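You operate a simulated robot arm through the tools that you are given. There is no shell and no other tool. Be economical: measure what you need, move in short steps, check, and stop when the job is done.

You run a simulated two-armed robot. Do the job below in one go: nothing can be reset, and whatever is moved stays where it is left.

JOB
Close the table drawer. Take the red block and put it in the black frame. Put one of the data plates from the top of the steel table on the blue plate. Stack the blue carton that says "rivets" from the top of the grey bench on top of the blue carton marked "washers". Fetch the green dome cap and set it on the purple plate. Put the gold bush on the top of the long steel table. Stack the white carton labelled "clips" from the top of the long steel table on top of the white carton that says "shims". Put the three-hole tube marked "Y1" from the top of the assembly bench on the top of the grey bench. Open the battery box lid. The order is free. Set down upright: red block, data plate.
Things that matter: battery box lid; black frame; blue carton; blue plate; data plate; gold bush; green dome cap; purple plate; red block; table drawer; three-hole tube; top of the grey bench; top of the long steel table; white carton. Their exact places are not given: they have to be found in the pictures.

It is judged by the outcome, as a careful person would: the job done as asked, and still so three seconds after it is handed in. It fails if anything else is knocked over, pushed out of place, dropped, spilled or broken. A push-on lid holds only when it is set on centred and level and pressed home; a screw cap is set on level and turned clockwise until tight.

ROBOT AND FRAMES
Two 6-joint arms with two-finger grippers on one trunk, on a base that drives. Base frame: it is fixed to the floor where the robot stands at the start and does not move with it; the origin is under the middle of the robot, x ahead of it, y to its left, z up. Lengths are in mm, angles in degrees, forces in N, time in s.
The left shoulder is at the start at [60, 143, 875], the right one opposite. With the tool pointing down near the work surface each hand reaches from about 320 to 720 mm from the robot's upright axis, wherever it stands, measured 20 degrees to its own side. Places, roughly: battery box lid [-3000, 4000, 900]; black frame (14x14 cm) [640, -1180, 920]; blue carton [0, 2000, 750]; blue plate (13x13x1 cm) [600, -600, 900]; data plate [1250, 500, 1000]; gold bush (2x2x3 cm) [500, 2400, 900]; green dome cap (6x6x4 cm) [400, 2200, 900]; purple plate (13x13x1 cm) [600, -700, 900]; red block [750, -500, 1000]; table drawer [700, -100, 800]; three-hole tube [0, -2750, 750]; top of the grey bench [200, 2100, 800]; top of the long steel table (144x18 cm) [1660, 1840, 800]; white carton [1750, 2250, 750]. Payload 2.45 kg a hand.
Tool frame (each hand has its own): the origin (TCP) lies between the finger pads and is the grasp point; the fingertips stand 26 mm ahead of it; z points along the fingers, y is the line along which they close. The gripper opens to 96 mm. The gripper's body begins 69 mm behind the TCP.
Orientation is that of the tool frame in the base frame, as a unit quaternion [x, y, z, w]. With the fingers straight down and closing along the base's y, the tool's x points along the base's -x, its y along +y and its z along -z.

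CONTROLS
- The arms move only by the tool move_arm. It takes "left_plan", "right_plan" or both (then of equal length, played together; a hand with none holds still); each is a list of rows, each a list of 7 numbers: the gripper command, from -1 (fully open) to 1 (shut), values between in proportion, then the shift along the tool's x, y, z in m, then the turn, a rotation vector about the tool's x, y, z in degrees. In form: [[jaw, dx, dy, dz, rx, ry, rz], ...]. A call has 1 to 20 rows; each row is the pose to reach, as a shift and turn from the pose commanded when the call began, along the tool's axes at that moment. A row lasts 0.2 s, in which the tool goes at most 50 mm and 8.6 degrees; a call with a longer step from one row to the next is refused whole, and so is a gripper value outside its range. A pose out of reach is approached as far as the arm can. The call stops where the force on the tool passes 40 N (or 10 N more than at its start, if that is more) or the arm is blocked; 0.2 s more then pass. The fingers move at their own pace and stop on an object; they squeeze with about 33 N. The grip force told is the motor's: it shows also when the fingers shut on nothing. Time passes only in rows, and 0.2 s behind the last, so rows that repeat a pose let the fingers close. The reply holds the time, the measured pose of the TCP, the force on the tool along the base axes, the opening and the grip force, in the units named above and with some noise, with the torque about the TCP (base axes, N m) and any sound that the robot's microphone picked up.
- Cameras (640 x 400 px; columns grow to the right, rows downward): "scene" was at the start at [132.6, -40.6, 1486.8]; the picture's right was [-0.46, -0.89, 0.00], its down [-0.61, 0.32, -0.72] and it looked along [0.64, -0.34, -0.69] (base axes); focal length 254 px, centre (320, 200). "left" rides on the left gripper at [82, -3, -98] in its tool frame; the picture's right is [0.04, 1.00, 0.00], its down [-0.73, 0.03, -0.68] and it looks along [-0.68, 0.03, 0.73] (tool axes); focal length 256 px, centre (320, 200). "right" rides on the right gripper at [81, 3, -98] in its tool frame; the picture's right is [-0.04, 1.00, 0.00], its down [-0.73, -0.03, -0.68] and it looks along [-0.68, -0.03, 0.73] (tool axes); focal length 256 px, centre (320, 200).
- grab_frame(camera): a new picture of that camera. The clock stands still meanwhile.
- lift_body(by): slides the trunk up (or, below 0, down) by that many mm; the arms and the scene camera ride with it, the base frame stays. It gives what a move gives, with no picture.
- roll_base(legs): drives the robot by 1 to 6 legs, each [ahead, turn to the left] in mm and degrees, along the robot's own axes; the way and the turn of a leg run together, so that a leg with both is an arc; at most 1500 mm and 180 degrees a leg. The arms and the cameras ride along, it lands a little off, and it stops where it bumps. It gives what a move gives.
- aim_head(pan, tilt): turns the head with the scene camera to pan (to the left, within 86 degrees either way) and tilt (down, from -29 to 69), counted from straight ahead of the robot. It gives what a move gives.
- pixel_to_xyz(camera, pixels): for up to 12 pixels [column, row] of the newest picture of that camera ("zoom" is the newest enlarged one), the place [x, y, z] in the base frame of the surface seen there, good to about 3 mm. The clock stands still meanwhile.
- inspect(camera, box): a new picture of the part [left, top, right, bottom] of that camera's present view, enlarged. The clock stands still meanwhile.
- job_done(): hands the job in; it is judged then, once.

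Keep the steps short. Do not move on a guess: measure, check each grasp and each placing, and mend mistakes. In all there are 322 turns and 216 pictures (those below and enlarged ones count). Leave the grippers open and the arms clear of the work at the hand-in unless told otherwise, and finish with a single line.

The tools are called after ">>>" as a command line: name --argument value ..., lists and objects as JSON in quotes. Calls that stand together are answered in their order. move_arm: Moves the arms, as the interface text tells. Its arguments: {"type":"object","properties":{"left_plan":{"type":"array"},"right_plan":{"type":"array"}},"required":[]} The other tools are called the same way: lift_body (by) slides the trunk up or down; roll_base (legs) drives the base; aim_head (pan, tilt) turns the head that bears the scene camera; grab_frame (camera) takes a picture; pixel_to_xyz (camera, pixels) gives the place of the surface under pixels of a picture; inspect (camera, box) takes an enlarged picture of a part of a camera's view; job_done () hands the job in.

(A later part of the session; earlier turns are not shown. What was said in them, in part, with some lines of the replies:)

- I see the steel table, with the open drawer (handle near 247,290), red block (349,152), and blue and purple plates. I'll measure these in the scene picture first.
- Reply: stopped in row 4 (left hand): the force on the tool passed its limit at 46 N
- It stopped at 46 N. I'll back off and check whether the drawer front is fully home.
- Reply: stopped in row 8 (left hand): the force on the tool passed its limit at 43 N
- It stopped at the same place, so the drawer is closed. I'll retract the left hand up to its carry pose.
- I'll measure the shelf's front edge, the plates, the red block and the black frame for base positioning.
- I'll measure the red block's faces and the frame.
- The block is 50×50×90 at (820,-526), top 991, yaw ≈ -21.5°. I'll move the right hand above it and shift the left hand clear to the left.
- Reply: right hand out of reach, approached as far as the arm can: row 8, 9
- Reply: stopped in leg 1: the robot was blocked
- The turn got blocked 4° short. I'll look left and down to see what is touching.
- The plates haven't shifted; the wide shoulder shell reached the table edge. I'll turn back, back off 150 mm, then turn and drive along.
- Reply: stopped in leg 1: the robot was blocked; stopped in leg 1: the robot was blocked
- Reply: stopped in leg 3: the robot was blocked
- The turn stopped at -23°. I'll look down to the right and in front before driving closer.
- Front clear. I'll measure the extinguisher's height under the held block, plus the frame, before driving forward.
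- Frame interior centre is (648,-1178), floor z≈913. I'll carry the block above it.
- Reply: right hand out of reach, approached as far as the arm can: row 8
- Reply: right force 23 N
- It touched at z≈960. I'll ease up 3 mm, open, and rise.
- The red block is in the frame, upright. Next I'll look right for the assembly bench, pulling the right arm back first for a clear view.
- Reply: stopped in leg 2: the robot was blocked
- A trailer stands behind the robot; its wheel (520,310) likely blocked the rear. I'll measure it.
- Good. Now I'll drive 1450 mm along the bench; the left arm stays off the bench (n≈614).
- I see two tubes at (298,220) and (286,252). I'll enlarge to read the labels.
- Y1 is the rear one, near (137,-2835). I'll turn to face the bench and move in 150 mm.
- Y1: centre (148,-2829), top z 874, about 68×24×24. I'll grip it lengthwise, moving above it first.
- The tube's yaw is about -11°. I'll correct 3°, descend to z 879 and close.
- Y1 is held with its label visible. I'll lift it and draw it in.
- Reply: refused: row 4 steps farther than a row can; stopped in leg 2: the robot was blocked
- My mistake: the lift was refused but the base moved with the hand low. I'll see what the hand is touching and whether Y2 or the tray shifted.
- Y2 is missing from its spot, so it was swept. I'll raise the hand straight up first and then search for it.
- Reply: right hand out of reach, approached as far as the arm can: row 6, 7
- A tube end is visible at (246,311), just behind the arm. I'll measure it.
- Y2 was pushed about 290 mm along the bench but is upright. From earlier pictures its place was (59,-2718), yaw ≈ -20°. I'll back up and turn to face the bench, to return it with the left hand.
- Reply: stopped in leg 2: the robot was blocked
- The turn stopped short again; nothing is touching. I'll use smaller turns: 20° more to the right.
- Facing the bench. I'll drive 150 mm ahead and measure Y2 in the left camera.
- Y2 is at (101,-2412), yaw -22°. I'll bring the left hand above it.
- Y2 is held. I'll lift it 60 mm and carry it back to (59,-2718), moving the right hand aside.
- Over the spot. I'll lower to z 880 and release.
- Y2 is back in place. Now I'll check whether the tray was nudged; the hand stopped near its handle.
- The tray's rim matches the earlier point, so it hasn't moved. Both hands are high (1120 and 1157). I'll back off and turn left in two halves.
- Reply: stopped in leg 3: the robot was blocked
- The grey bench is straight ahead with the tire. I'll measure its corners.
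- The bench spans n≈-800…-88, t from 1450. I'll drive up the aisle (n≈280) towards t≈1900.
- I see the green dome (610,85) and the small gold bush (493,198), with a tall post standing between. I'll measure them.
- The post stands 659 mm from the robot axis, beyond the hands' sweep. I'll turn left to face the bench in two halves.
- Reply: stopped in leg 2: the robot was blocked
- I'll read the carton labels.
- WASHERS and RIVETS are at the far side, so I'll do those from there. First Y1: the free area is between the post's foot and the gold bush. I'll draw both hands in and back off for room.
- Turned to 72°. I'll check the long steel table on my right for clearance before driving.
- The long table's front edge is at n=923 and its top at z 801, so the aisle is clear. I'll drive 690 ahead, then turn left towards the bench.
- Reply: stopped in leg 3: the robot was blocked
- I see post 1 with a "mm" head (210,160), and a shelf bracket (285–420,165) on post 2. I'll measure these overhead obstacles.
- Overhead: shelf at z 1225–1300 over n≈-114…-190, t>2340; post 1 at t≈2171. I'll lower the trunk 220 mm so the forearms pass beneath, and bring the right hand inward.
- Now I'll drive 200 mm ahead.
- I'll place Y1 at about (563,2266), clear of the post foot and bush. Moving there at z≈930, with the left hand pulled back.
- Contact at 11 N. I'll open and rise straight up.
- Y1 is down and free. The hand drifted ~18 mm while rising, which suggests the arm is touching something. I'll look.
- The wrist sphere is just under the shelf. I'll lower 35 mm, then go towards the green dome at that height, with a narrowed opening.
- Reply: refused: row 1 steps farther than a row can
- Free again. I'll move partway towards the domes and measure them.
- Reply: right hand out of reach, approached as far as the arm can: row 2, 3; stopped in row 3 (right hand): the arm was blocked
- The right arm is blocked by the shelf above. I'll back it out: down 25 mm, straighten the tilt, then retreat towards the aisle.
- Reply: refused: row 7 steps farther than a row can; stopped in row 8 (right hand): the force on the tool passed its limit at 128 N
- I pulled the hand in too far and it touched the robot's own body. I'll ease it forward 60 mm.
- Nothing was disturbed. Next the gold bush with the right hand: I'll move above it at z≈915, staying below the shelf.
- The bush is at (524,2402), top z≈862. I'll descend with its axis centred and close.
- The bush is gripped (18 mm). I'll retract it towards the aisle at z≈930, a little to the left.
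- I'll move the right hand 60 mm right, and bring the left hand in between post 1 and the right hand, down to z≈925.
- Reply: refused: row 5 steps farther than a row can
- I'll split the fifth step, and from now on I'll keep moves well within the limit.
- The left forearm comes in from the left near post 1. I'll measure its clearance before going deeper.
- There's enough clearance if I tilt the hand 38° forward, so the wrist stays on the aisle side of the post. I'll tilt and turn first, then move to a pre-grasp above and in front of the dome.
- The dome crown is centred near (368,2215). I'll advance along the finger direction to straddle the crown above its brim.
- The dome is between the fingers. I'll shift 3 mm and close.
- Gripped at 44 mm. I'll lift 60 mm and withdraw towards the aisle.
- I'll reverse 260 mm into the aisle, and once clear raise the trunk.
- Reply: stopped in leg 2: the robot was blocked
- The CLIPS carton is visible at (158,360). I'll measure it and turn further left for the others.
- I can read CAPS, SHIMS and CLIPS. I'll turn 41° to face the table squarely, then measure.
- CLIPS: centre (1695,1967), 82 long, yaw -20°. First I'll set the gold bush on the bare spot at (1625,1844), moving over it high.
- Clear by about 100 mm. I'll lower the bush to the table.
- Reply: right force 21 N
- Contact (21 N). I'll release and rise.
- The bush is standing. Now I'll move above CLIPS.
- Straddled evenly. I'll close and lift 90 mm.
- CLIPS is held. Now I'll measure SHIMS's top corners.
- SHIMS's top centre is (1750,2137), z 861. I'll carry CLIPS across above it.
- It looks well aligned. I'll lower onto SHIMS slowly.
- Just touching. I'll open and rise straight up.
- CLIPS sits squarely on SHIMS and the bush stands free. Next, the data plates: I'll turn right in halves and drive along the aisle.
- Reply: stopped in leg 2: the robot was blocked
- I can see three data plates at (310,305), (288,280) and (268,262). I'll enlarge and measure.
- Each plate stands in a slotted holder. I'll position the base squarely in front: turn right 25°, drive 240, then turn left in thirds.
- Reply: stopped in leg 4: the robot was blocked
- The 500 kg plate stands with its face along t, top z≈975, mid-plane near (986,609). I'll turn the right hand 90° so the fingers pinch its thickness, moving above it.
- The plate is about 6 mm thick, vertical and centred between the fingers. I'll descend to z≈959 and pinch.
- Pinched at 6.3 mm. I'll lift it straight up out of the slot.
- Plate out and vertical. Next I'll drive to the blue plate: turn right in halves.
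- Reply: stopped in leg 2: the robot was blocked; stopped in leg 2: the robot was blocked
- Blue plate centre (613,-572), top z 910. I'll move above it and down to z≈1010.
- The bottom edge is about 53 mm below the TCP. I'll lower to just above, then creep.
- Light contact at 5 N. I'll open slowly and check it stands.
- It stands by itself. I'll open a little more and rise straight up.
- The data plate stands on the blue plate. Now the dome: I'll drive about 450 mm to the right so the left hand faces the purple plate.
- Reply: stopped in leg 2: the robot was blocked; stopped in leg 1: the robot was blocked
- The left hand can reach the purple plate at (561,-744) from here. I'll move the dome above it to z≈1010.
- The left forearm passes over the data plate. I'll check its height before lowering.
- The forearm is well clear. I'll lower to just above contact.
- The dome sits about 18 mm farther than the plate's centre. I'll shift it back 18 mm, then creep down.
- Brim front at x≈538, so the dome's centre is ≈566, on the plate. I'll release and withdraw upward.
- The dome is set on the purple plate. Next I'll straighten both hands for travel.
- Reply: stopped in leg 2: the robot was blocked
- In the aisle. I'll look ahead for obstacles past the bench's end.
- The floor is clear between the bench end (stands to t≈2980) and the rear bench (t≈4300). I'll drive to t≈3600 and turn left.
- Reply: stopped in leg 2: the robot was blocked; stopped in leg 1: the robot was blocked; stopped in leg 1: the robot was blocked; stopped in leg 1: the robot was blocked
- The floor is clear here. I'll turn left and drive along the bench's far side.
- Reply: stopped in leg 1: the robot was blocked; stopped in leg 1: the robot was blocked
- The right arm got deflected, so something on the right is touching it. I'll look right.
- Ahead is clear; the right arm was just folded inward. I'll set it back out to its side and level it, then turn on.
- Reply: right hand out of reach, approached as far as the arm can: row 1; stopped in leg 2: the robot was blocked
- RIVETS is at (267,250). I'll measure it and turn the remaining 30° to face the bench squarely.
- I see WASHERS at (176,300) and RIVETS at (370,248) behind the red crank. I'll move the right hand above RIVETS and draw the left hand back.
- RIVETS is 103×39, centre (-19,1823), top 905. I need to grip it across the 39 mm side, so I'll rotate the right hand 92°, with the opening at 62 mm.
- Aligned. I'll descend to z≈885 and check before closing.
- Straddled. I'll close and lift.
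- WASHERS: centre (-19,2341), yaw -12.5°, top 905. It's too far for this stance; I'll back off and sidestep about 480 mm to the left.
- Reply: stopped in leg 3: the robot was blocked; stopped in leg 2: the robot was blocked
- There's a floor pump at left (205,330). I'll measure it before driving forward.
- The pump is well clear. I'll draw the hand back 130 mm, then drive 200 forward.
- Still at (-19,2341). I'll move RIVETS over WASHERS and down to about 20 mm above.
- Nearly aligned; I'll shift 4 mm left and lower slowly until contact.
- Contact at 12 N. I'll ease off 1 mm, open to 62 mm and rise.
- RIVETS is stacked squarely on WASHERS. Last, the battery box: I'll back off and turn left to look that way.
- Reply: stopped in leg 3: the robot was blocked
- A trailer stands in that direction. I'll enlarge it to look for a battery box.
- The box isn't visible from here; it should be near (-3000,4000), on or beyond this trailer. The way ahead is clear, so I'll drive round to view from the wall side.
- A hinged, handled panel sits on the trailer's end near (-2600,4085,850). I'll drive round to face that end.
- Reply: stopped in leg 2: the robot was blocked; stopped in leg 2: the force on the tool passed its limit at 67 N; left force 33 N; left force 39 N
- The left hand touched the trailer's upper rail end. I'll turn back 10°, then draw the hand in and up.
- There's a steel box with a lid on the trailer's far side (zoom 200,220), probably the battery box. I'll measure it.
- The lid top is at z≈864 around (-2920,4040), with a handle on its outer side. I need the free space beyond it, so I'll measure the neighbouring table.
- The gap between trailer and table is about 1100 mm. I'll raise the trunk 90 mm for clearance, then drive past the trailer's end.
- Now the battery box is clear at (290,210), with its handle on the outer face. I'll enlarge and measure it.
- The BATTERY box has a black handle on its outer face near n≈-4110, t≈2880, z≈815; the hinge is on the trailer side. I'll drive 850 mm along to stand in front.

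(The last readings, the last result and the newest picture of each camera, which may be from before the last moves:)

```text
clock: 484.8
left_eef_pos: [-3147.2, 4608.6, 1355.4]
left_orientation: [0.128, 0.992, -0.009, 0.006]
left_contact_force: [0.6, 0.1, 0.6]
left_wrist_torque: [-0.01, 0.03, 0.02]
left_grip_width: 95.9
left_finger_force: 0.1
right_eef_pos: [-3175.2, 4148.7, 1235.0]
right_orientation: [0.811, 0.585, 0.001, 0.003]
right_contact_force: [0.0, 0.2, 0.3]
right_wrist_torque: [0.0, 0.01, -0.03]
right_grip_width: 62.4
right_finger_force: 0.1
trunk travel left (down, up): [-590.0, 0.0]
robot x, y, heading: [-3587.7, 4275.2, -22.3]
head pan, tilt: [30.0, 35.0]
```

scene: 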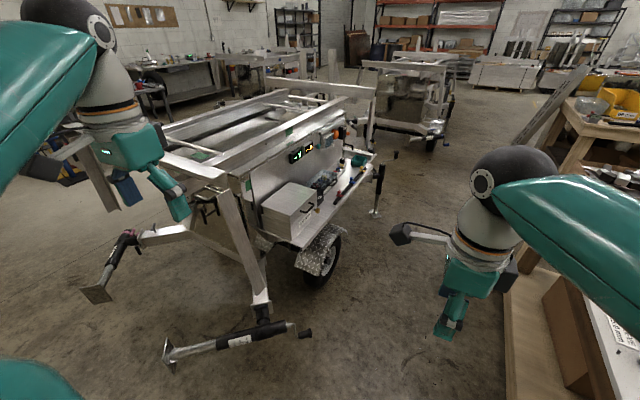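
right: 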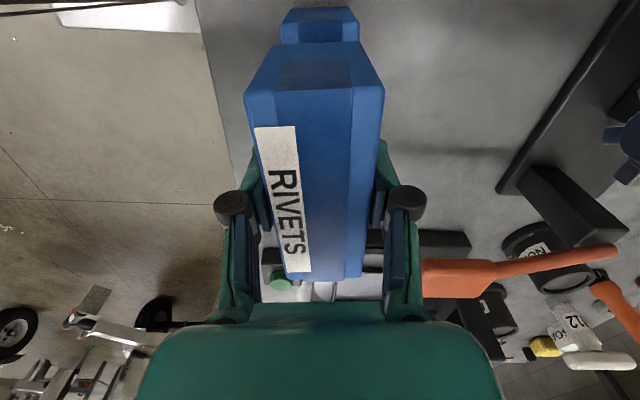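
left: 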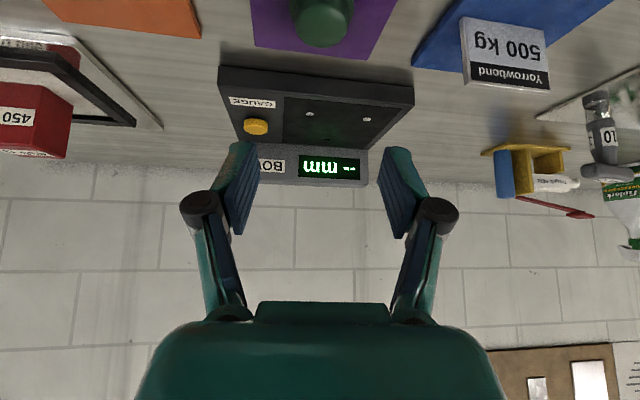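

>>> aim_head --pan -5 --tilt 40

>>> grab_frame --camera "scene"

>>> inspect --camera "scene" --box '[240, 140, 440, 290]'

```text
clock: 485.8
left_eef_pos: [-3148.3, 4608.1, 1355.2]
left_orientation: [0.129, 0.992, -0.009, 0.005]
left_contact_force: [-0.6, -0.1, -0.7]
left_wrist_torque: [-0.03, 0.03, -0.03]
left_grip_width: 95.7
left_finger_force: 0.0
right_eef_pos: [-3175.4, 4150.1, 1235.4]
right_orientation: [0.811, 0.585, 0.002, 0.002]
right_contact_force: [-0.3, -0.2, -0.2]
right_wrist_torque: [0.0, 0.01, 0.0]
right_grip_width: 62.3
right_finger_force: 0.0
trunk travel left (down, up): [-590.0, 0.0]
robot x, y, heading: [-3587.6, 4271.7, -22.3]
head pan, tilt: [-5.0, 40.0]
```

```text
32 pictures are left
```

scene: 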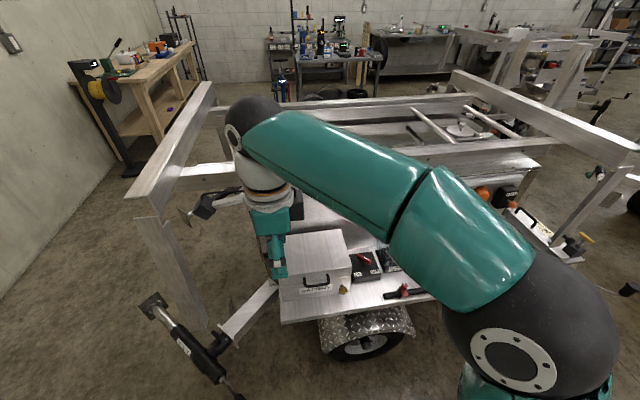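

```text
2.67 times, centred on (340, 215) of scene
```

zoom: 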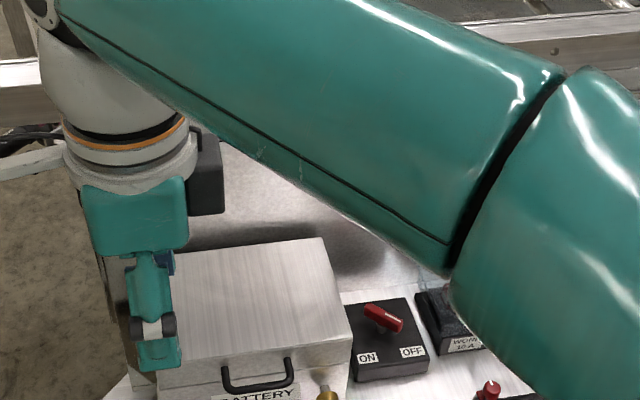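

>>> pixel_to_xyz --camera "zoom" --pixels '[[257, 387], [225, 378], [290, 374], [223, 366], [290, 357], [352, 338], [180, 365], [318, 242], [345, 330], [190, 260], [326, 392]]'

```text
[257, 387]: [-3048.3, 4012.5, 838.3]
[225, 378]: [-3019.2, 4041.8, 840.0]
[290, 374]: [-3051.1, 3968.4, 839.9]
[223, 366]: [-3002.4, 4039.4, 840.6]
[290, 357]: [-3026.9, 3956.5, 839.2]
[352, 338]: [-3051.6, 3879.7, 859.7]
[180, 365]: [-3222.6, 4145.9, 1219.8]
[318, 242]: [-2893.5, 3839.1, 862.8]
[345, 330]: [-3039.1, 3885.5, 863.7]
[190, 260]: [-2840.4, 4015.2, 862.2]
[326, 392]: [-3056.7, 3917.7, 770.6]
```

The handle bar runs at z≈840, mid-point (-3042,4006), about 28 mm proud of the face. I'll bring the right hand above it, with fingers set to straddle the bar (26 mm opening).

>>> move_arm --right_plan '[[0.46, -0.018, 0.033, 0, 0, 0, 0], [0.46, -0.036, 0.066, 0.01, 0, 0, 0], [0.46, -0.054, 0.1, 0.03, 0, 0, 0], [0.46, -0.073, 0.133, 0.055, 0, 0, 0], [0.46, -0.09, 0.16, 0.085, 0, 0, 0], [0.46, -0.0946, 0.171, 0.125, 0, 0, 0], [0.46, -0.0946, 0.171, 0.17, 0, 0, 0], [0.46, -0.0946, 0.171, 0.215, 0, 0, 0], [0.46, -0.0946, 0.171, 0.26, 0, 0, 0], [0.46, -0.0946, 0.171, 0.3, 0, 0, 0], [0.46, -0.0946, 0.171, 0.3, 0, 0, 0]]'

>>> grab_frame --camera "right"

```text
clock: 488.2
left_eef_pos: [-3147.1, 4608.2, 1355.6]
left_orientation: [0.129, 0.992, -0.01, 0.005]
left_contact_force: [-0.2, 1.0, 0.8]
left_wrist_torque: [0.0, -0.02, 0.02]
left_grip_width: 96.2
left_finger_force: 0.0
right_eef_pos: [-3041.2, 4006.2, 936.9]
right_orientation: [0.811, 0.585, 0.001, 0.002]
right_contact_force: [-0.8, 0.0, -0.4]
right_wrist_torque: [-0.01, 0.01, -0.03]
right_grip_width: 26.1
right_finger_force: 0.1
trunk travel left (down, up): [-590.0, 0.0]
robot x, y, heading: [-3590.3, 4276.4, -22.1]
head pan, tilt: [-5.0, 40.0]
```

```text
30 pictures are left
```

right: 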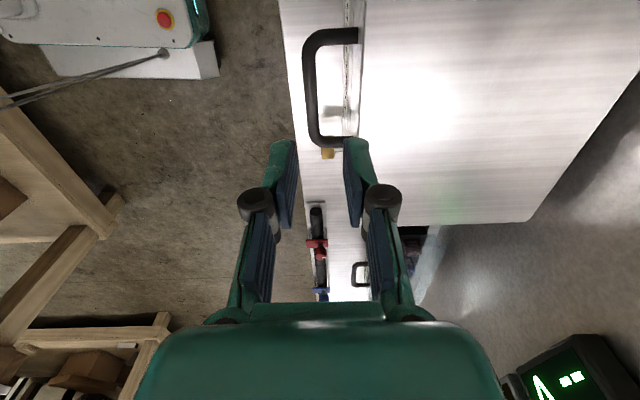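

>>> pixel_to_xyz --camera "right" --pixels '[[310, 88], [309, 60], [312, 115], [305, 88], [316, 88], [355, 88], [345, 36], [350, 141], [335, 88], [380, 88]]'

```text
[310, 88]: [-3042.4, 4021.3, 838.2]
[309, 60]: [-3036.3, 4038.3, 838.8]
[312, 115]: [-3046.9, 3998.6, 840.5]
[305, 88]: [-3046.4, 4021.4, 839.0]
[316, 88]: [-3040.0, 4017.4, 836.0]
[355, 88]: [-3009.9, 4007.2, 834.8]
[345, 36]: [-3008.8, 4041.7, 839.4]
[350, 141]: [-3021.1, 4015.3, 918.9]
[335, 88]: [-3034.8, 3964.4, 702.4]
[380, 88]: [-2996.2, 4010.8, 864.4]
```

The bar sits at n≈-4116. I'll shift 4 mm outward, descend to z≈849 and close on the bar.

>>> move_arm --right_plan '[[0.46, 0, -0.0045, 0.03, 0, 0, 0], [0.46, 0, -0.0045, 0.06, 0, 0, 0], [0.46, 0, -0.0045, 0.08, 0, 0, 0], [0.46, 0, -0.0045, 0.09, 0, 0, 0], [0.46, 0, -0.0045, 0.09, 0, 0, 0]]'

>>> grab_frame --camera "right"

```text
clock: 489.4
left_eef_pos: [-3146.5, 4605.7, 1355.5]
left_orientation: [0.129, 0.992, -0.01, 0.006]
left_contact_force: [0.9, -1.7, -0.1]
left_wrist_torque: [-0.03, -0.01, -0.01]
left_grip_width: 95.9
left_finger_force: 0.1
right_eef_pos: [-3044.5, 4005.7, 845.9]
right_orientation: [0.811, 0.584, 0.0, 0.002]
right_contact_force: [0.1, -0.4, 0.4]
right_wrist_torque: [-0.01, 0.0, -0.02]
right_grip_width: 25.6
right_finger_force: 0.1
trunk travel left (down, up): [-590.0, 0.0]
robot x, y, heading: [-3587.5, 4275.5, -22.3]
head pan, tilt: [-5.0, 40.0]
```

```text
29 pictures are left
```

right: 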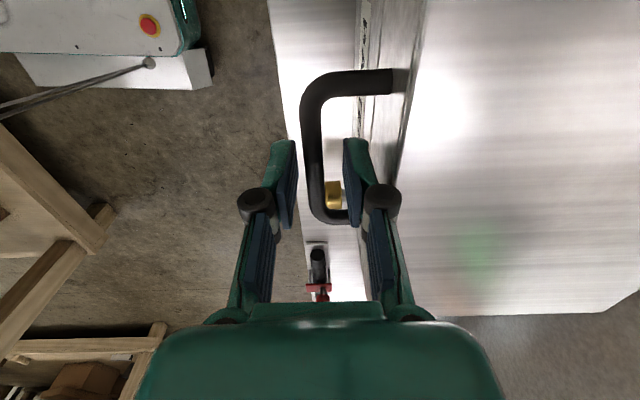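

The bar is between the fingers, a bit near one post. I'll shift 15 mm towards mid-handle and close.

>>> move_arm --right_plan '[[0.46, 0.008, 0, 0, 0, 0, 0], [0.46, 0.016, 0, 0, 0, 0, 0], [0.8, 0.016, 0, 0, 0, 0, 0], [1, 0.016, 0, 0, 0, 0, 0], [1, 0.016, 0, 0, 0, 0, 0]]'

>>> grab_frame --camera "right"

```text
clock: 490.6
left_eef_pos: [-3149.7, 4608.5, 1354.6]
left_orientation: [0.129, 0.992, -0.01, 0.006]
left_contact_force: [0.3, 0.4, 0.2]
left_wrist_torque: [0.02, 0.02, 0.03]
left_grip_width: 96.4
left_finger_force: 0.1
right_eef_pos: [-3041.9, 4022.2, 845.4]
right_orientation: [0.81, 0.587, 0.0, 0.001]
right_contact_force: [-8.5, 4.8, -2.5]
right_wrist_torque: [0.25, 0.1, 0.89]
right_grip_width: 9.1
right_finger_force: 36.5
trunk travel left (down, up): [-590.0, 0.0]
robot x, y, heading: [-3586.1, 4269.9, -22.1]
head pan, tilt: [-5.0, 40.0]
```

```text
28 pictures are left
```

right: 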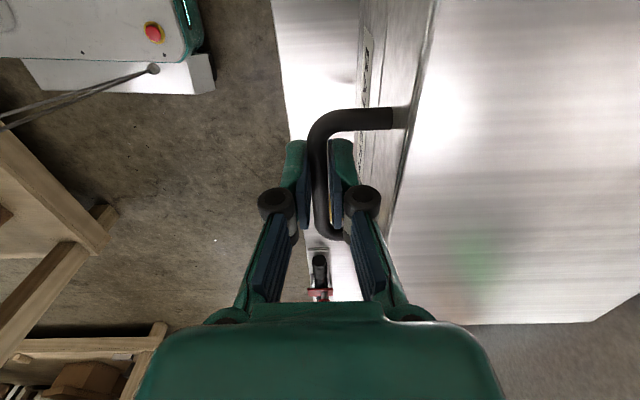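

Bar gripped (9 mm). I'll start the lid's arc: lift while tilting the hand with it, first 16°.

>>> move_arm --right_plan '[[1, 0, 0.0025, -0.015, -4, 0, 0], [1, 0, 0.0063, -0.0305, -8, 0, 0], [1, 0, 0.011, -0.045, -12, 0, 0], [1, 0, 0.0168, -0.0596, -16, 0, 0]]'

>>> grab_frame --camera "scene"

```text
clock: 491.2
left_eef_pos: [-3147.1, 4608.1, 1354.8]
left_orientation: [0.129, 0.992, -0.009, 0.005]
left_contact_force: [1.2, -0.6, 0.5]
left_wrist_torque: [0.04, 0.09, -0.04]
left_grip_width: 96.1
left_finger_force: 0.0
right_eef_pos: [-3044.2, 4022.7, 867.9]
right_orientation: [0.809, 0.586, 0.024, 0.041]
right_contact_force: [-18.3, 6.9, -0.6]
right_wrist_torque: [0.54, 0.02, 0.93]
right_grip_width: 9.0
right_finger_force: 36.6
trunk travel left (down, up): [-590.0, 0.0]
robot x, y, heading: [-3586.2, 4277.5, -22.1]
head pan, tilt: [-5.0, 40.0]
stopped in row 3 (right hand): the force on the tool passed its limit at 43 N (the readings are from after the stop); the commanded pose is now the measured one
```

```text
27 pictures are left
```

scene: 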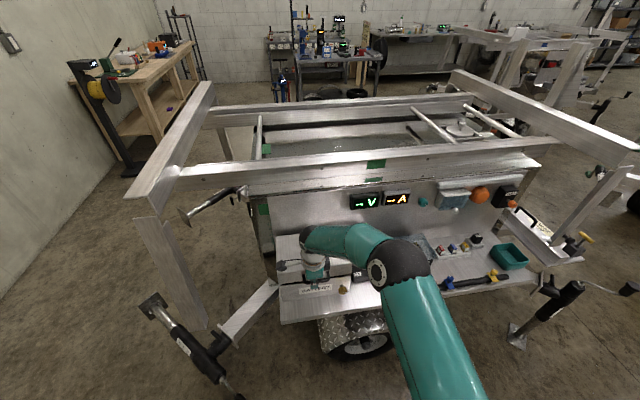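

The motion fits a hinge at the lid's top rear edge (z≈865), and the lid has started to lift. I'll continue on the corrected arc by 24°.

>>> move_arm --right_plan '[[1, 0, 0.0012, -0.015, -4, 0, 0], [1, 0, 0.0036, -0.0301, -8, 0, 0], [1, 0, 0.007, -0.0446, -12, 0, 0], [1, 0, 0.0114, -0.0591, -16, 0, 0], [1, 0, 0.0168, -0.073, -20, 0, 0], [1, 0, 0.0232, -0.0864, -24, 0, 0]]'

>>> inspect --camera "scene" --box '[220, 180, 420, 330]'

```text
clock: 492.6
left_eef_pos: [-3148.1, 4608.0, 1357.2]
left_orientation: [0.129, 0.992, -0.01, 0.005]
left_contact_force: [-0.5, -0.2, 0.1]
left_wrist_torque: [0.02, 0.0, 0.02]
left_grip_width: 96.3
left_finger_force: 0.0
right_eef_pos: [-3027.7, 4018.2, 960.8]
right_orientation: [0.781, 0.566, 0.153, 0.214]
right_contact_force: [-7.1, 4.8, 3.4]
right_wrist_torque: [0.29, -0.02, 0.77]
right_grip_width: 9.2
right_finger_force: 36.5
trunk travel left (down, up): [-590.0, 0.0]
robot x, y, heading: [-3587.2, 4273.0, -22.2]
head pan, tilt: [-5.0, 40.0]
```

```text
2.67 times, centred on (320, 255) of scene
```

zoom: 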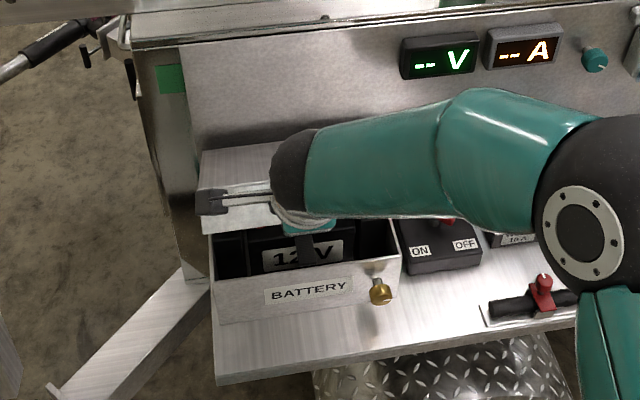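

The lid is opening; the 12 V battery shows. I'll continue the arc by another 40°.

>>> move_arm --right_plan '[[1, 0, 0.0122, -0.0085, -4, 0, 0], [1, 0, 0.0248, -0.0163, -8, 0, 0], [1, 0, 0.038, -0.023, -12, 0, 0], [1, 0, 0.0516, -0.0288, -16, 0, 0], [1, 0, 0.0655, -0.0333, -20, 0, 0], [1, 0, 0.08, -0.037, -24, 0, 0], [1, 0, 0.0945, -0.0395, -28, 0, 0], [1, 0, 0.1094, -0.0411, -32, 0, 0], [1, 0, 0.1242, -0.0414, -36, 0, 0], [1, 0, 0.1391, -0.0409, -40, 0, 0]]'

>>> inspect --camera "scene" --box '[220, 160, 440, 330]'

```text
clock: 494.2
left_eef_pos: [-3149.6, 4607.1, 1356.8]
left_orientation: [0.129, 0.992, -0.009, 0.007]
left_contact_force: [-0.2, 0.0, 0.6]
left_wrist_torque: [-0.04, -0.05, -0.02]
left_grip_width: 95.9
left_finger_force: 0.1
right_eef_pos: [-2918.3, 3981.5, 1074.4]
right_orientation: [0.724, 0.524, 0.258, 0.367]
right_contact_force: [5.4, -1.4, -20.7]
right_wrist_torque: [0.71, 0.01, -0.44]
right_grip_width: 9.7
right_finger_force: 37.2
right hand out of reach, approached as far as the arm can: row 2, 3, 4, 5, 6, 7
trunk travel left (down, up): [-590.0, 0.0]
robot x, y, heading: [-3584.8, 4273.0, -21.8]
head pan, tilt: [-5.0, 40.0]
stopped in row 7 (right hand): the force on the tool passed its limit at 44 N (the readings are from after the stop); the commanded pose is now the measured one
```

```text
2.35 times, centred on (330, 245) of scene
```

zoom: 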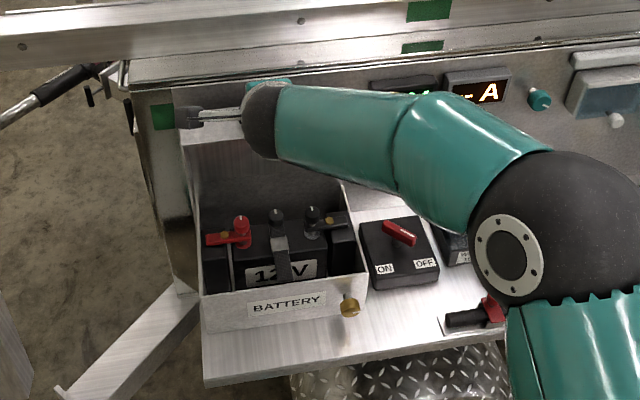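

The lid is about 75° open, but the arm is at its limit. I'll keep hold and roll the base forward 40 mm to carry it further.

>>> roll_base --legs '[[45, 0]]'

```text
clock: 495.1
left_eef_pos: [-3108.1, 4591.8, 1356.6]
left_orientation: [0.129, 0.992, -0.01, 0.007]
left_contact_force: [0.3, 0.3, 0.1]
left_wrist_torque: [0.0, -0.02, -0.01]
left_grip_width: 96.1
left_finger_force: 0.0
right_eef_pos: [-2877.6, 3968.4, 1074.5]
right_orientation: [0.722, 0.527, 0.258, 0.368]
right_contact_force: [-25.4, 14.2, -22.4]
right_wrist_torque: [1.1, 0.15, 0.02]
right_grip_width: 9.2
right_finger_force: 36.6
trunk travel left (down, up): [-590.0, 0.0]
robot x, y, heading: [-3541.1, 4254.0, -22.3]
head pan, tilt: [-5.0, 40.0]
```

The fingers are jamming against the lid face as the tilt lags. I'll open slightly, so the outer finger still supports the bar, then push a little further.

>>> move_arm --right_plan '[[0.75, 0, 0, 0, 0, 0, 0], [0.65, 0, 0, 0, 0, 0, 0], [0.65, 0, 0.004, -0.004, 0, 0, 0], [0.65, 0, 0.004, -0.004, 0, 0, 0]]'

>>> inspect --camera "scene" --box '[220, 160, 440, 330]'

```text
clock: 496.1
left_eef_pos: [-3105.7, 4590.5, 1355.8]
left_orientation: [0.13, 0.992, -0.009, 0.005]
left_contact_force: [0.0, -0.3, -0.2]
left_wrist_torque: [0.01, -0.02, 0.01]
left_grip_width: 96.0
left_finger_force: 0.0
right_eef_pos: [-2877.8, 3968.0, 1079.9]
right_orientation: [0.723, 0.526, 0.258, 0.366]
right_contact_force: [-1.2, 0.9, -2.4]
right_wrist_torque: [0.05, 0.02, -0.04]
right_grip_width: 18.8
right_finger_force: 2.4
trunk travel left (down, up): [-590.0, 0.0]
robot x, y, heading: [-3545.2, 4254.2, -22.4]
head pan, tilt: [-5.0, 40.0]
```

```text
2.35 times, centred on (330, 245) of scene
```

zoom: 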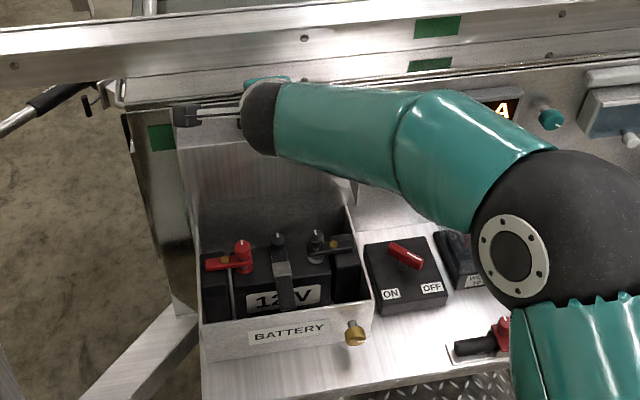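

Forces are near zero and the lid stays up. I'll roll another 45 mm forward to push it towards and past vertical.

>>> roll_base --legs '[[45, 0]]'

>>> grab_frame --camera "right"

```text
clock: 497.2
left_eef_pos: [-3063.5, 4573.6, 1358.5]
left_orientation: [0.129, 0.992, -0.009, 0.004]
left_contact_force: [0.2, 0.0, -0.2]
left_wrist_torque: [-0.04, -0.02, 0.02]
left_grip_width: 96.3
left_finger_force: 0.1
right_eef_pos: [-2840.2, 3950.9, 1065.1]
right_orientation: [0.727, 0.532, 0.248, 0.356]
right_contact_force: [-3.9, 1.8, -13.4]
right_wrist_torque: [0.0, -0.49, 0.0]
right_grip_width: 27.0
right_finger_force: 5.2
trunk travel left (down, up): [-590.0, 0.0]
robot x, y, heading: [-3506.4, 4237.7, -22.3]
head pan, tilt: [-5.0, 40.0]
stopped in leg 1: the force on the tool passed its limit at 47 N (the readings are from after the stop); the commanded pose is now the measured one
```

```text
23 pictures are left
```

right: 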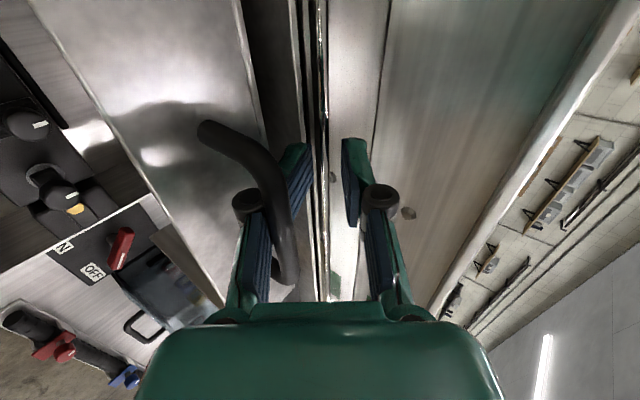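

The bar has slipped to the outer side of the fingers. I'll look at the lid's state.

>>> inspect --camera "scene" --box '[200, 160, 420, 340]'

```text
2.22 times, centred on (310, 250) of scene
```

zoom: 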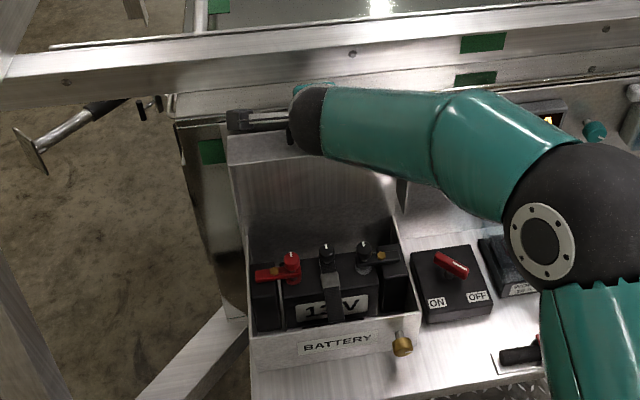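

>>> pixel_to_xyz --camera "zoom" --pixels '[[270, 220], [270, 190], [270, 170], [260, 150], [245, 135], [350, 200], [250, 140], [415, 190]]'

```text
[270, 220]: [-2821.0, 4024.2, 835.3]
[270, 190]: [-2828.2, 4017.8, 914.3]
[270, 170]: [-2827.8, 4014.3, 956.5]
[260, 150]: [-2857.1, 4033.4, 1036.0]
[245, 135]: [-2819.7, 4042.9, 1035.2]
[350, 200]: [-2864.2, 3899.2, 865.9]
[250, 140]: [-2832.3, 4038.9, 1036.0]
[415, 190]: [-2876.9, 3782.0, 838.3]
```

The lid's inner face is vertical, so it's about 90° open. I'll lift the hand straight up and see if it stays.

>>> move_arm --right_plan '[[0.45, 0, 0.012, -0.009, 0, 0, 0], [0.45, 0, 0.025, -0.019, 0, 0, 0], [0.45, 0, 0.039, -0.031, 0, 0, 0], [0.45, 0, 0.047, -0.037, 0, 0, 0], [0.45, 0, 0.06, -0.05, 0, 0, 0]]'

>>> inspect --camera "scene" --box '[200, 140, 420, 340]'

```text
clock: 497.6
left_eef_pos: [-3063.2, 4572.5, 1358.7]
left_orientation: [0.13, 0.992, -0.01, 0.005]
left_contact_force: [-0.2, -0.3, 1.0]
left_wrist_torque: [-0.03, -0.03, 0.01]
left_grip_width: 96.0
left_finger_force: 0.0
right_eef_pos: [-2843.1, 3953.2, 1067.3]
right_orientation: [0.732, 0.535, 0.24, 0.348]
right_contact_force: [3.9, -2.0, -25.2]
right_wrist_torque: [-0.11, -0.98, 0.07]
right_grip_width: 35.6
right_finger_force: 6.3
trunk travel left (down, up): [-590.0, 0.0]
robot x, y, heading: [-3500.7, 4240.5, -22.1]
head pan, tilt: [-5.0, 40.0]
stopped in row 2 (right hand): the force on the tool passed its limit at 50 N (the readings are from after the stop); the commanded pose is now the measured one
```

```text
2.00 times, centred on (310, 240) of scene
```

zoom: 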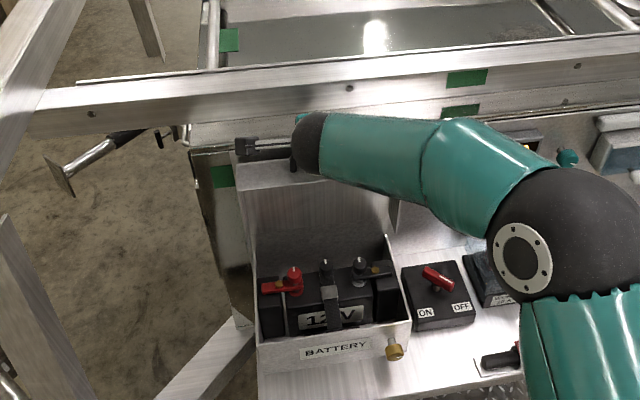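

The fingers seem to straddle the trailer's panel lip. I'll withdraw straight back along the finger axis.

>>> move_arm --right_plan '[[0.3, 0, -0.003, -0.01, 0, 0, 0], [0.3, 0, -0.003, -0.025, 0, 0, 0], [0.3, 0, -0.003, -0.045, 0, 0, 0], [0.3, 0, -0.003, -0.065, 0, 0, 0], [0.3, 0, -0.003, -0.09, 0, 0, 0]]'

>>> grab_frame --camera "right"

```text
clock: 498.1
left_eef_pos: [-3062.5, 4572.8, 1358.8]
left_orientation: [0.129, 0.992, -0.01, 0.005]
left_contact_force: [-0.7, 1.0, 0.1]
left_wrist_torque: [-0.04, -0.04, 0.0]
left_grip_width: 96.2
left_finger_force: 0.1
right_eef_pos: [-2854.4, 3957.0, 1064.1]
right_orientation: [0.733, 0.537, 0.236, 0.343]
right_contact_force: [7.6, -1.7, -28.1]
right_wrist_torque: [0.12, -1.73, 0.2]
right_grip_width: 37.4
right_finger_force: 1.1
trunk travel left (down, up): [-590.0, 0.0]
robot x, y, heading: [-3502.3, 4238.5, -22.2]
head pan, tilt: [-5.0, 40.0]
stopped in row 2 (right hand): the force on the tool passed its limit at 47 N (the readings are from after the stop); the commanded pose is now the measured one
```

```text
20 pictures are left
```

right: 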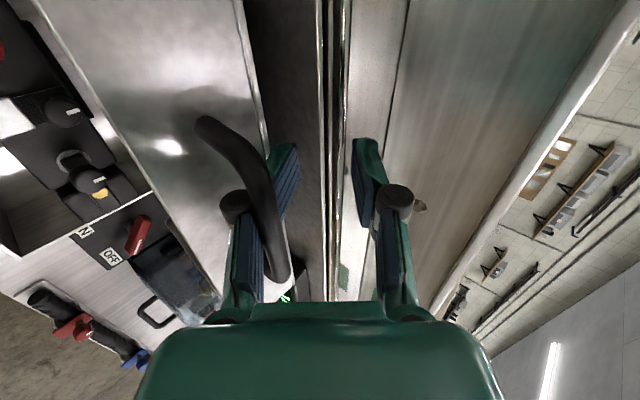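

The outer finger is still inside the handle loop, so lifting catches the bar. I'll shift down off the bar first, and check the force.

>>> move_arm --right_plan '[[0.25, 0, -0.004, 0.002, 0, 0, 0], [0.25, 0, -0.009, 0.004, 0, 0, 0], [0.25, 0, -0.012, 0.004, 0, 0, 0]]'

```text
clock: 498.9
left_eef_pos: [-3065.0, 4572.7, 1358.6]
left_orientation: [0.129, 0.992, -0.01, 0.006]
left_contact_force: [-0.4, -0.7, -0.9]
left_wrist_torque: [0.02, 0.0, 0.02]
left_grip_width: 96.1
left_finger_force: 0.0
right_eef_pos: [-2856.4, 3957.5, 1063.2]
right_orientation: [0.731, 0.536, 0.24, 0.348]
right_contact_force: [1.5, -1.5, 2.2]
right_wrist_torque: [0.06, -0.23, 0.04]
right_grip_width: 35.9
right_finger_force: 0.1
trunk travel left (down, up): [-590.0, 0.0]
robot x, y, heading: [-3503.0, 4238.6, -22.1]
head pan, tilt: [-5.0, 40.0]
```

Free now. I'll back out with a shallower rise.

>>> move_arm --right_plan '[[0.25, 0, -0.004, -0.01, 0, 0, 0], [0.25, 0, -0.008, -0.02, 0, 0, 0], [0.25, 0, -0.012, -0.03, 0, 0, 0], [0.25, 0, -0.017, -0.042, 0, 0, 0], [0.25, 0, -0.022, -0.055, 0, 0, 0]]'

>>> grab_frame --camera "right"

```text
clock: 499.5
left_eef_pos: [-3062.3, 4573.9, 1357.1]
left_orientation: [0.129, 0.992, -0.009, 0.005]
left_contact_force: [-0.4, 0.1, 1.2]
left_wrist_torque: [-0.02, -0.04, -0.02]
left_grip_width: 96.1
left_finger_force: 0.1
right_eef_pos: [-2870.7, 3961.4, 1057.9]
right_orientation: [0.736, 0.54, 0.231, 0.336]
right_contact_force: [11.8, -2.0, -28.4]
right_wrist_torque: [0.1, -1.94, -0.14]
right_grip_width: 37.8
right_finger_force: 0.0
right hand out of reach, approached as far as the arm can: row 1, 2, 3
trunk travel left (down, up): [-590.0, 0.0]
robot x, y, heading: [-3503.1, 4240.6, -22.2]
head pan, tilt: [-5.0, 40.0]
stopped in row 3 (right hand): the force on the tool passed its limit at 46 N (the readings are from after the stop); the commanded pose is now the measured one
```

```text
19 pictures are left
```

right: 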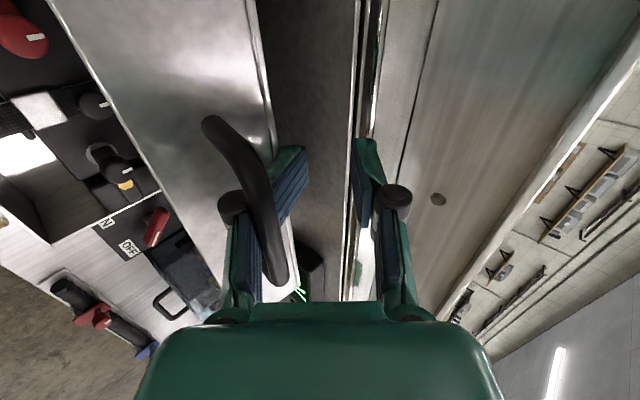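

The bar is lodged behind the outer finger's pad. Opening wider will free it, so I'll open to about 58 mm and check.

>>> move_arm --right_plan '[[0.1, 0, -0.002, 0.004, 0, 0, 0], [-0.1, 0, -0.004, 0.006, 0, 0, 0], [-0.25, 0, -0.004, 0.006, 0, 0, 0], [-0.25, 0, -0.004, 0.006, 0, 0, 0]]'

>>> grab_frame --camera "right"

```text
clock: 500.5
left_eef_pos: [-3063.8, 4572.7, 1357.9]
left_orientation: [0.129, 0.992, -0.009, 0.006]
left_contact_force: [0.0, 0.7, 0.5]
left_wrist_torque: [-0.01, 0.01, -0.03]
left_grip_width: 95.9
left_finger_force: 0.0
right_eef_pos: [-2868.7, 3961.8, 1059.1]
right_orientation: [0.735, 0.54, 0.233, 0.338]
right_contact_force: [3.6, -1.8, -3.9]
right_wrist_torque: [0.03, -0.52, -0.03]
right_grip_width: 62.4
right_finger_force: 0.1
trunk travel left (down, up): [-590.0, 0.0]
robot x, y, heading: [-3503.4, 4236.2, -22.3]
head pan, tilt: [-5.0, 40.0]
```

```text
18 pictures are left
```

right: 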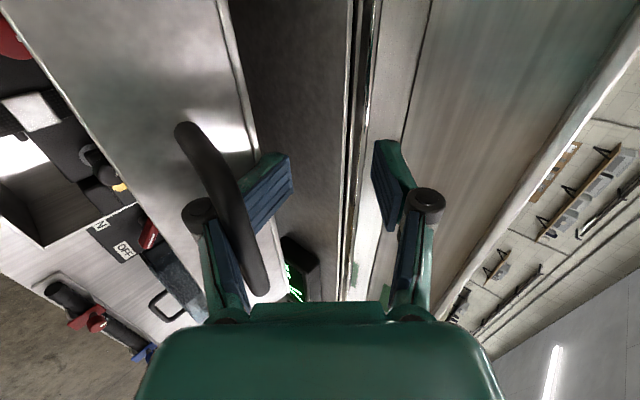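

The lid now rests on the finger at roughly 75°, so it needs pushing past vertical. I'll hold it there, and bring the closed left hand round to push its inner face. First I'll move it sideways, high up.

>>> move_arm --left_plan '[[1, 0.002, -0.042, 0, 0, 0, 0], [1, 0.004, -0.084, 0, 0, 0, 0], [1, 0.006, -0.126, 0, 0, 0, 0], [1, 0.008, -0.168, 0, 0, 0, 0], [1, 0.011, -0.21, 0, 0, 0, 0], [1, 0.013, -0.252, 0, 0, 0, 0], [1, 0.015, -0.294, 0, 0, 0, 0], [1, 0.017, -0.336, 0, 0, 0, 0], [1, 0.019, -0.375, 0, 0, 0, 0], [1, 0.021, -0.4, 0, 0, 0, 0]]'

>>> grab_frame --camera "scene"

```text
clock: 502.7
left_eef_pos: [-3184.4, 4192.7, 1364.1]
left_orientation: [0.128, 0.992, -0.011, 0.006]
left_contact_force: [-0.5, 0.8, 0.8]
left_wrist_torque: [-0.03, 0.01, -0.04]
left_grip_width: 0.1
left_finger_force: 28.6
right_eef_pos: [-2869.5, 3961.0, 1058.5]
right_orientation: [0.735, 0.54, 0.233, 0.338]
right_contact_force: [1.5, -1.4, -2.6]
right_wrist_torque: [0.08, -0.34, 0.12]
right_grip_width: 63.8
right_finger_force: 0.0
trunk travel left (down, up): [-590.0, 0.0]
robot x, y, heading: [-3505.5, 4239.6, -22.4]
head pan, tilt: [-5.0, 40.0]
```

```text
17 pictures are left
```

scene: 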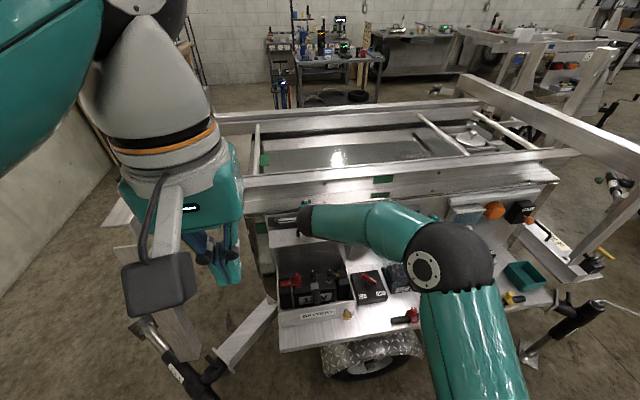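

The left hand is at the right station. I'll bring it diagonally down and forward under the right wrist camera, tilting 50°, to stop short of the lid.

>>> move_arm --left_plan '[[1, -0.02, -0.002, 0.038, 0, -4.5, 0], [1, -0.042, -0.005, 0.076, 0, -9, 0], [1, -0.064, -0.007, 0.114, 0, -13.5, 0], [1, -0.087, -0.01, 0.152, 0, -18, 0], [1, -0.11, -0.012, 0.19, 0, -22.5, 0], [1, -0.134, -0.015, 0.228, 0, -27, 0], [1, -0.158, -0.017, 0.266, 0, -31.5, 0], [1, -0.184, -0.02, 0.304, 0, -36, 0], [1, -0.21, -0.022, 0.342, 0, -41, 0], [1, -0.237, -0.025, 0.38, 0, -46, 0], [1, -0.264, -0.028, 0.414, 0, -50, 0], [1, -0.264, -0.028, 0.414, 0, -50, 0]]'

>>> inspect --camera "scene" --box '[200, 150, 420, 340]'

```text
clock: 505.3
left_eef_pos: [-2935.5, 4089.0, 956.4]
left_orientation: [0.112, 0.896, -0.064, 0.424]
left_contact_force: [0.2, -0.5, 0.0]
left_wrist_torque: [0.0, 0.02, -0.02]
left_grip_width: 0.0
left_finger_force: 28.8
right_eef_pos: [-2868.3, 3961.6, 1057.4]
right_orientation: [0.735, 0.541, 0.233, 0.338]
right_contact_force: [-0.1, -0.5, -0.6]
right_wrist_torque: [0.0, -0.22, -0.02]
right_grip_width: 64.4
right_finger_force: 0.1
trunk travel left (down, up): [-590.0, 0.0]
robot x, y, heading: [-3500.0, 4240.3, -22.4]
head pan, tilt: [-5.0, 40.0]
```

```text
2.11 times, centred on (310, 245) of scene
```

zoom: 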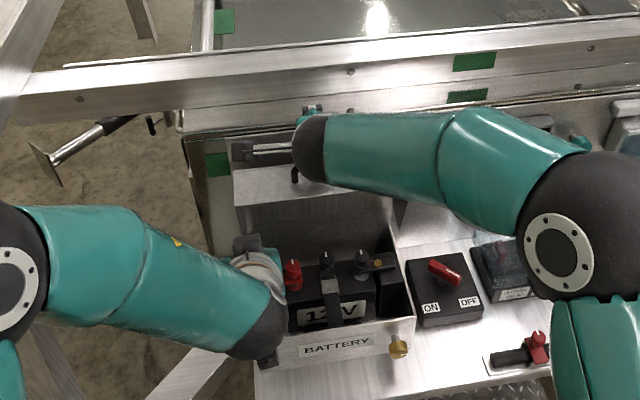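

The left fist is in front of the lid's inner face. I'll advance it in small steps to make contact.

>>> move_arm --left_plan '[[1, -0.0157, -0.0012, 0.0193, 0, 0, 0], [1, -0.0314, -0.0025, 0.0387, 0, 0, 0], [1, -0.0415, -0.0033, 0.051, 0, 0, 0], [1, -0.0478, -0.0038, 0.0588, 0, 0, 0], [1, -0.0541, -0.0043, 0.0665, 0, 0, 0], [1, -0.0604, -0.0048, 0.0743, 0, 0, 0], [1, -0.066, -0.0053, 0.0813, 0, 0, 0]]'

```text
clock: 507.1
left_eef_pos: [-2843.5, 4057.0, 955.5]
left_orientation: [0.114, 0.898, -0.064, 0.42]
left_contact_force: [-22.3, 11.3, 9.2]
left_wrist_torque: [-0.03, -0.1, 0.06]
left_grip_width: 6.0
left_finger_force: 27.9
right_eef_pos: [-2873.3, 3964.1, 1063.0]
right_orientation: [0.734, 0.541, 0.233, 0.34]
right_contact_force: [-0.7, -0.4, 2.7]
right_wrist_torque: [0.05, 0.04, -0.01]
right_grip_width: 65.4
right_finger_force: 0.3
trunk travel left (down, up): [-590.0, 0.0]
robot x, y, heading: [-3505.9, 4238.8, -22.1]
head pan, tilt: [-5.0, 40.0]
stopped in row 7 (left hand): the force on the tool passed its limit at 41 N (the readings are from after the stop); the commanded pose is now the measured one
```

Contact: the left fist holds the lid near vertical. Now I'll look at the right fingers relative to the handle.

>>> grab_frame --camera "right"

```text
15 pictures are left
```

right: 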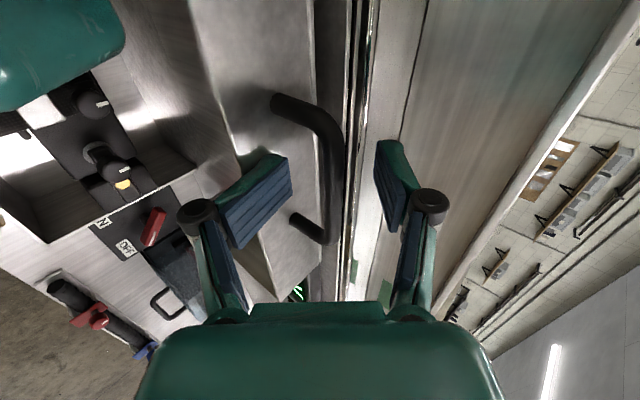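

The bar is now free between the fingers. I'll withdraw the right hand along its axis while the left holds.

>>> move_arm --right_plan '[[-0.3, 0, 0, -0.012, 0, 0, 0], [-0.3, 0, 0, -0.028, 0, 0, 0], [-0.3, 0, 0, -0.048, 0, 0, 0], [-0.3, 0, 0, -0.075, 0, 0, 0], [-0.3, 0, 0, -0.11, 0, 0, 0], [-0.3, 0, 0, -0.15, 0, 0, 0]]'

>>> inspect --camera "scene" --box '[200, 130, 420, 340]'

```text
clock: 508.5
left_eef_pos: [-2841.9, 4057.2, 954.7]
left_orientation: [0.114, 0.898, -0.063, 0.42]
left_contact_force: [-32.4, 10.3, 4.8]
left_wrist_torque: [-0.01, 0.09, -0.07]
left_grip_width: 5.8
left_finger_force: 27.6
right_eef_pos: [-2978.4, 3997.7, 1160.7]
right_orientation: [0.734, 0.539, 0.233, 0.34]
right_contact_force: [0.3, 0.0, 0.2]
right_wrist_torque: [0.01, -0.01, 0.0]
right_grip_width: 62.5
right_finger_force: 0.1
trunk travel left (down, up): [-590.0, 0.0]
robot x, y, heading: [-3502.9, 4240.8, -21.9]
head pan, tilt: [-5.0, 40.0]
```

```text
1.90 times, centred on (310, 235) of scene
```

zoom: 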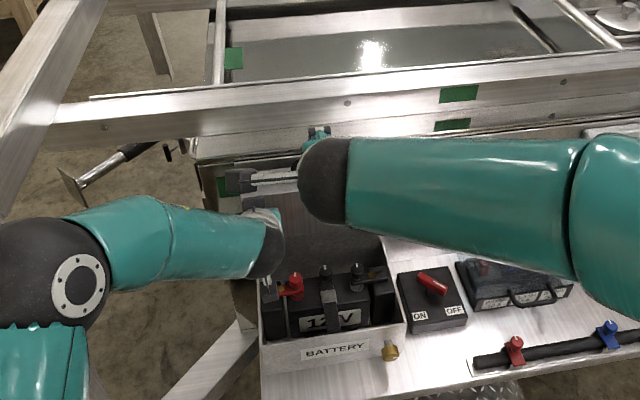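

The right hand is clear. I'll raise it out of the way, then ease the left fist back 25 mm to see whether the lid stays.

>>> move_arm --right_plan '[[-0.3, 0, -0.01, -0.04, 0, 0, 0], [-0.3, 0, -0.02, -0.08, 0, 0, 0], [-0.3, -0.03, -0.04, -0.1, 0, 0, 0], [-0.3, -0.07, -0.06, -0.12, 0, 0, 0], [-0.3, -0.1, -0.08, -0.13, 0, 0, 0], [-0.3, -0.1, -0.08, -0.13, 0, 0, 0]]' --left_plan '[[1, 0, 0, 0, 0, 0, 0], [1, 0, 0, 0, 0, 0, 0], [1, 0, 0, 0, 0, 0, 0], [1, 0.006, 0, -0.008, 0, 0, 0], [1, 0.013, 0.001, -0.016, 0, 0, 0], [1, 0.019, 0.0015, -0.0235, 0, 0, 0]]'

>>> inspect --camera "scene" --box '[200, 130, 420, 340]'

```text
clock: 509.9
left_eef_pos: [-2865.9, 4066.8, 953.7]
left_orientation: [0.115, 0.898, -0.064, 0.419]
left_contact_force: [0.4, -0.1, 0.6]
left_wrist_torque: [-0.02, 0.02, -0.02]
left_grip_width: 0.0
left_finger_force: 28.4
right_eef_pos: [-3150.5, 3948.8, 1186.2]
right_orientation: [0.734, 0.541, 0.232, 0.338]
right_contact_force: [0.5, 0.4, 0.5]
right_wrist_torque: [-0.01, 0.02, -0.01]
right_grip_width: 62.5
right_finger_force: 0.1
trunk travel left (down, up): [-590.0, 0.0]
robot x, y, heading: [-3502.9, 4241.6, -22.1]
head pan, tilt: [-5.0, 40.0]
```

```text
1.90 times, centred on (310, 235) of scene
```

zoom: 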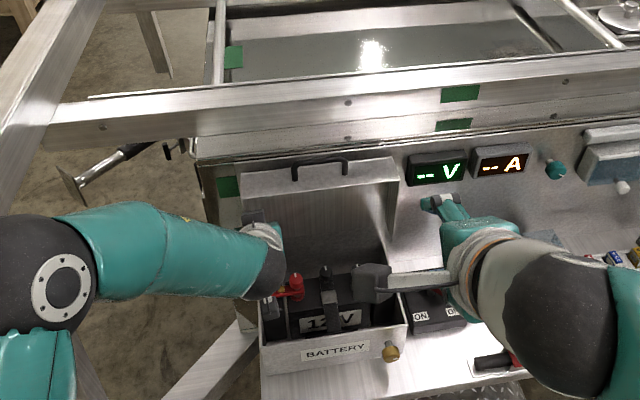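

The lid stands open by itself. I'll withdraw the left hand back and up, and move the right hand aside.

>>> move_arm --left_plan '[[1, 0.025, 0.002, -0.031, 0, 0, 0], [1, 0.05, 0.004, -0.062, 0, 0, 0], [1, 0.054, 0.005, -0.097, 0, 0, 0], [1, 0.036, 0.005, -0.138, 0, 0, 0], [0, 0.014, 0.005, -0.175, 0, 0, 0], [-1, -0.01, 0.005, -0.207, 0, 0, 0], [-1, -0.038, 0.005, -0.237, 0, 0, 0], [-1, -0.069, 0.005, -0.262, 0, 0, 0]]' --right_plan '[[-0.5, -0.03, 0, 0, 0, 0, 0], [-0.7, -0.06, 0, 0, 0, 0, 0], [-1, -0.09, 0, 0, 0, 0, 0], [-1, -0.12, 0, 0, 0, 0, 0], [-1, -0.12, 0, 0, 0, 0, 0], [-1, -0.12, 0, 0, 0, 0, 0], [-1, -0.12, 0, 0, 0, 0, 0], [-1, -0.12, 0, 0, 0, 0, 0]]'

>>> grab_frame --camera "scene"

```text
clock: 511.7
left_eef_pos: [-3015.5, 4117.5, 1172.8]
left_orientation: [0.114, 0.898, -0.064, 0.419]
left_contact_force: [0.0, 0.0, -0.5]
left_wrist_torque: [0.01, -0.03, 0.01]
left_grip_width: 96.0
left_finger_force: 0.0
right_eef_pos: [-3188.4, 3839.7, 1190.5]
right_orientation: [0.734, 0.541, 0.233, 0.338]
right_contact_force: [0.1, 0.5, 0.6]
right_wrist_torque: [-0.01, 0.0, 0.02]
right_grip_width: 96.0
right_finger_force: 0.1
trunk travel left (down, up): [-590.0, 0.0]
robot x, y, heading: [-3503.1, 4236.6, -22.1]
head pan, tilt: [-5.0, 40.0]
```

```text
12 pictures are left
```

scene: 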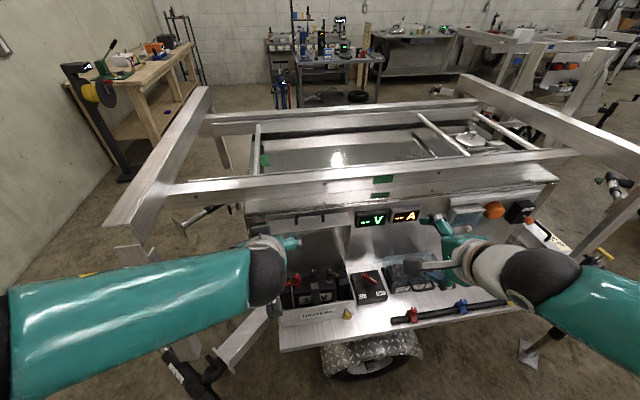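

The lid stays open. I'll back the robot off 100 mm and make a last check.

>>> roll_base --legs '[[-100, 0]]'

>>> inspect --camera "scene" --box '[220, 150, 440, 330]'

```text
clock: 512.8
left_eef_pos: [-3110.4, 4155.5, 1174.0]
left_orientation: [0.115, 0.898, -0.063, 0.42]
left_contact_force: [0.1, 0.5, 0.3]
left_wrist_torque: [-0.03, -0.04, 0.02]
left_grip_width: 96.0
left_finger_force: 0.0
right_eef_pos: [-3283.6, 3878.2, 1190.7]
right_orientation: [0.734, 0.539, 0.234, 0.339]
right_contact_force: [0.2, -0.5, -0.2]
right_wrist_torque: [-0.03, 0.01, -0.03]
right_grip_width: 96.0
right_finger_force: 0.0
trunk travel left (down, up): [-590.0, 0.0]
robot x, y, heading: [-3596.0, 4274.2, -22.2]
head pan, tilt: [-5.0, 40.0]
```

```text
2.22 times, centred on (330, 240) of scene
```

zoom: 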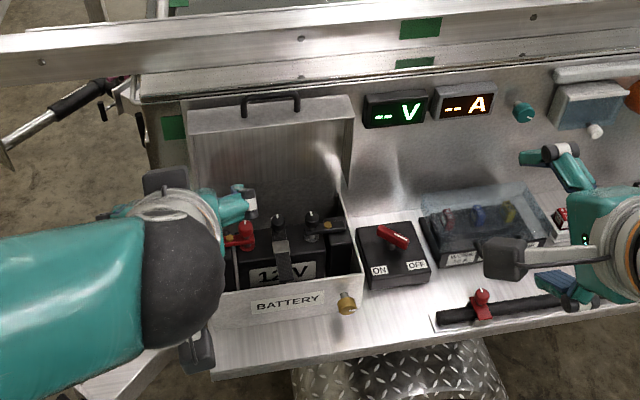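

The lid is fully open, both grippers are open and the arms are clear. I'm handing the job in.

>>> job_done

```text
The job is handed in.
```

All nine tasks are done and the job is handed in; I accidentally bumped tube Y2 along the assembly bench and set it back at its estimated original spot.
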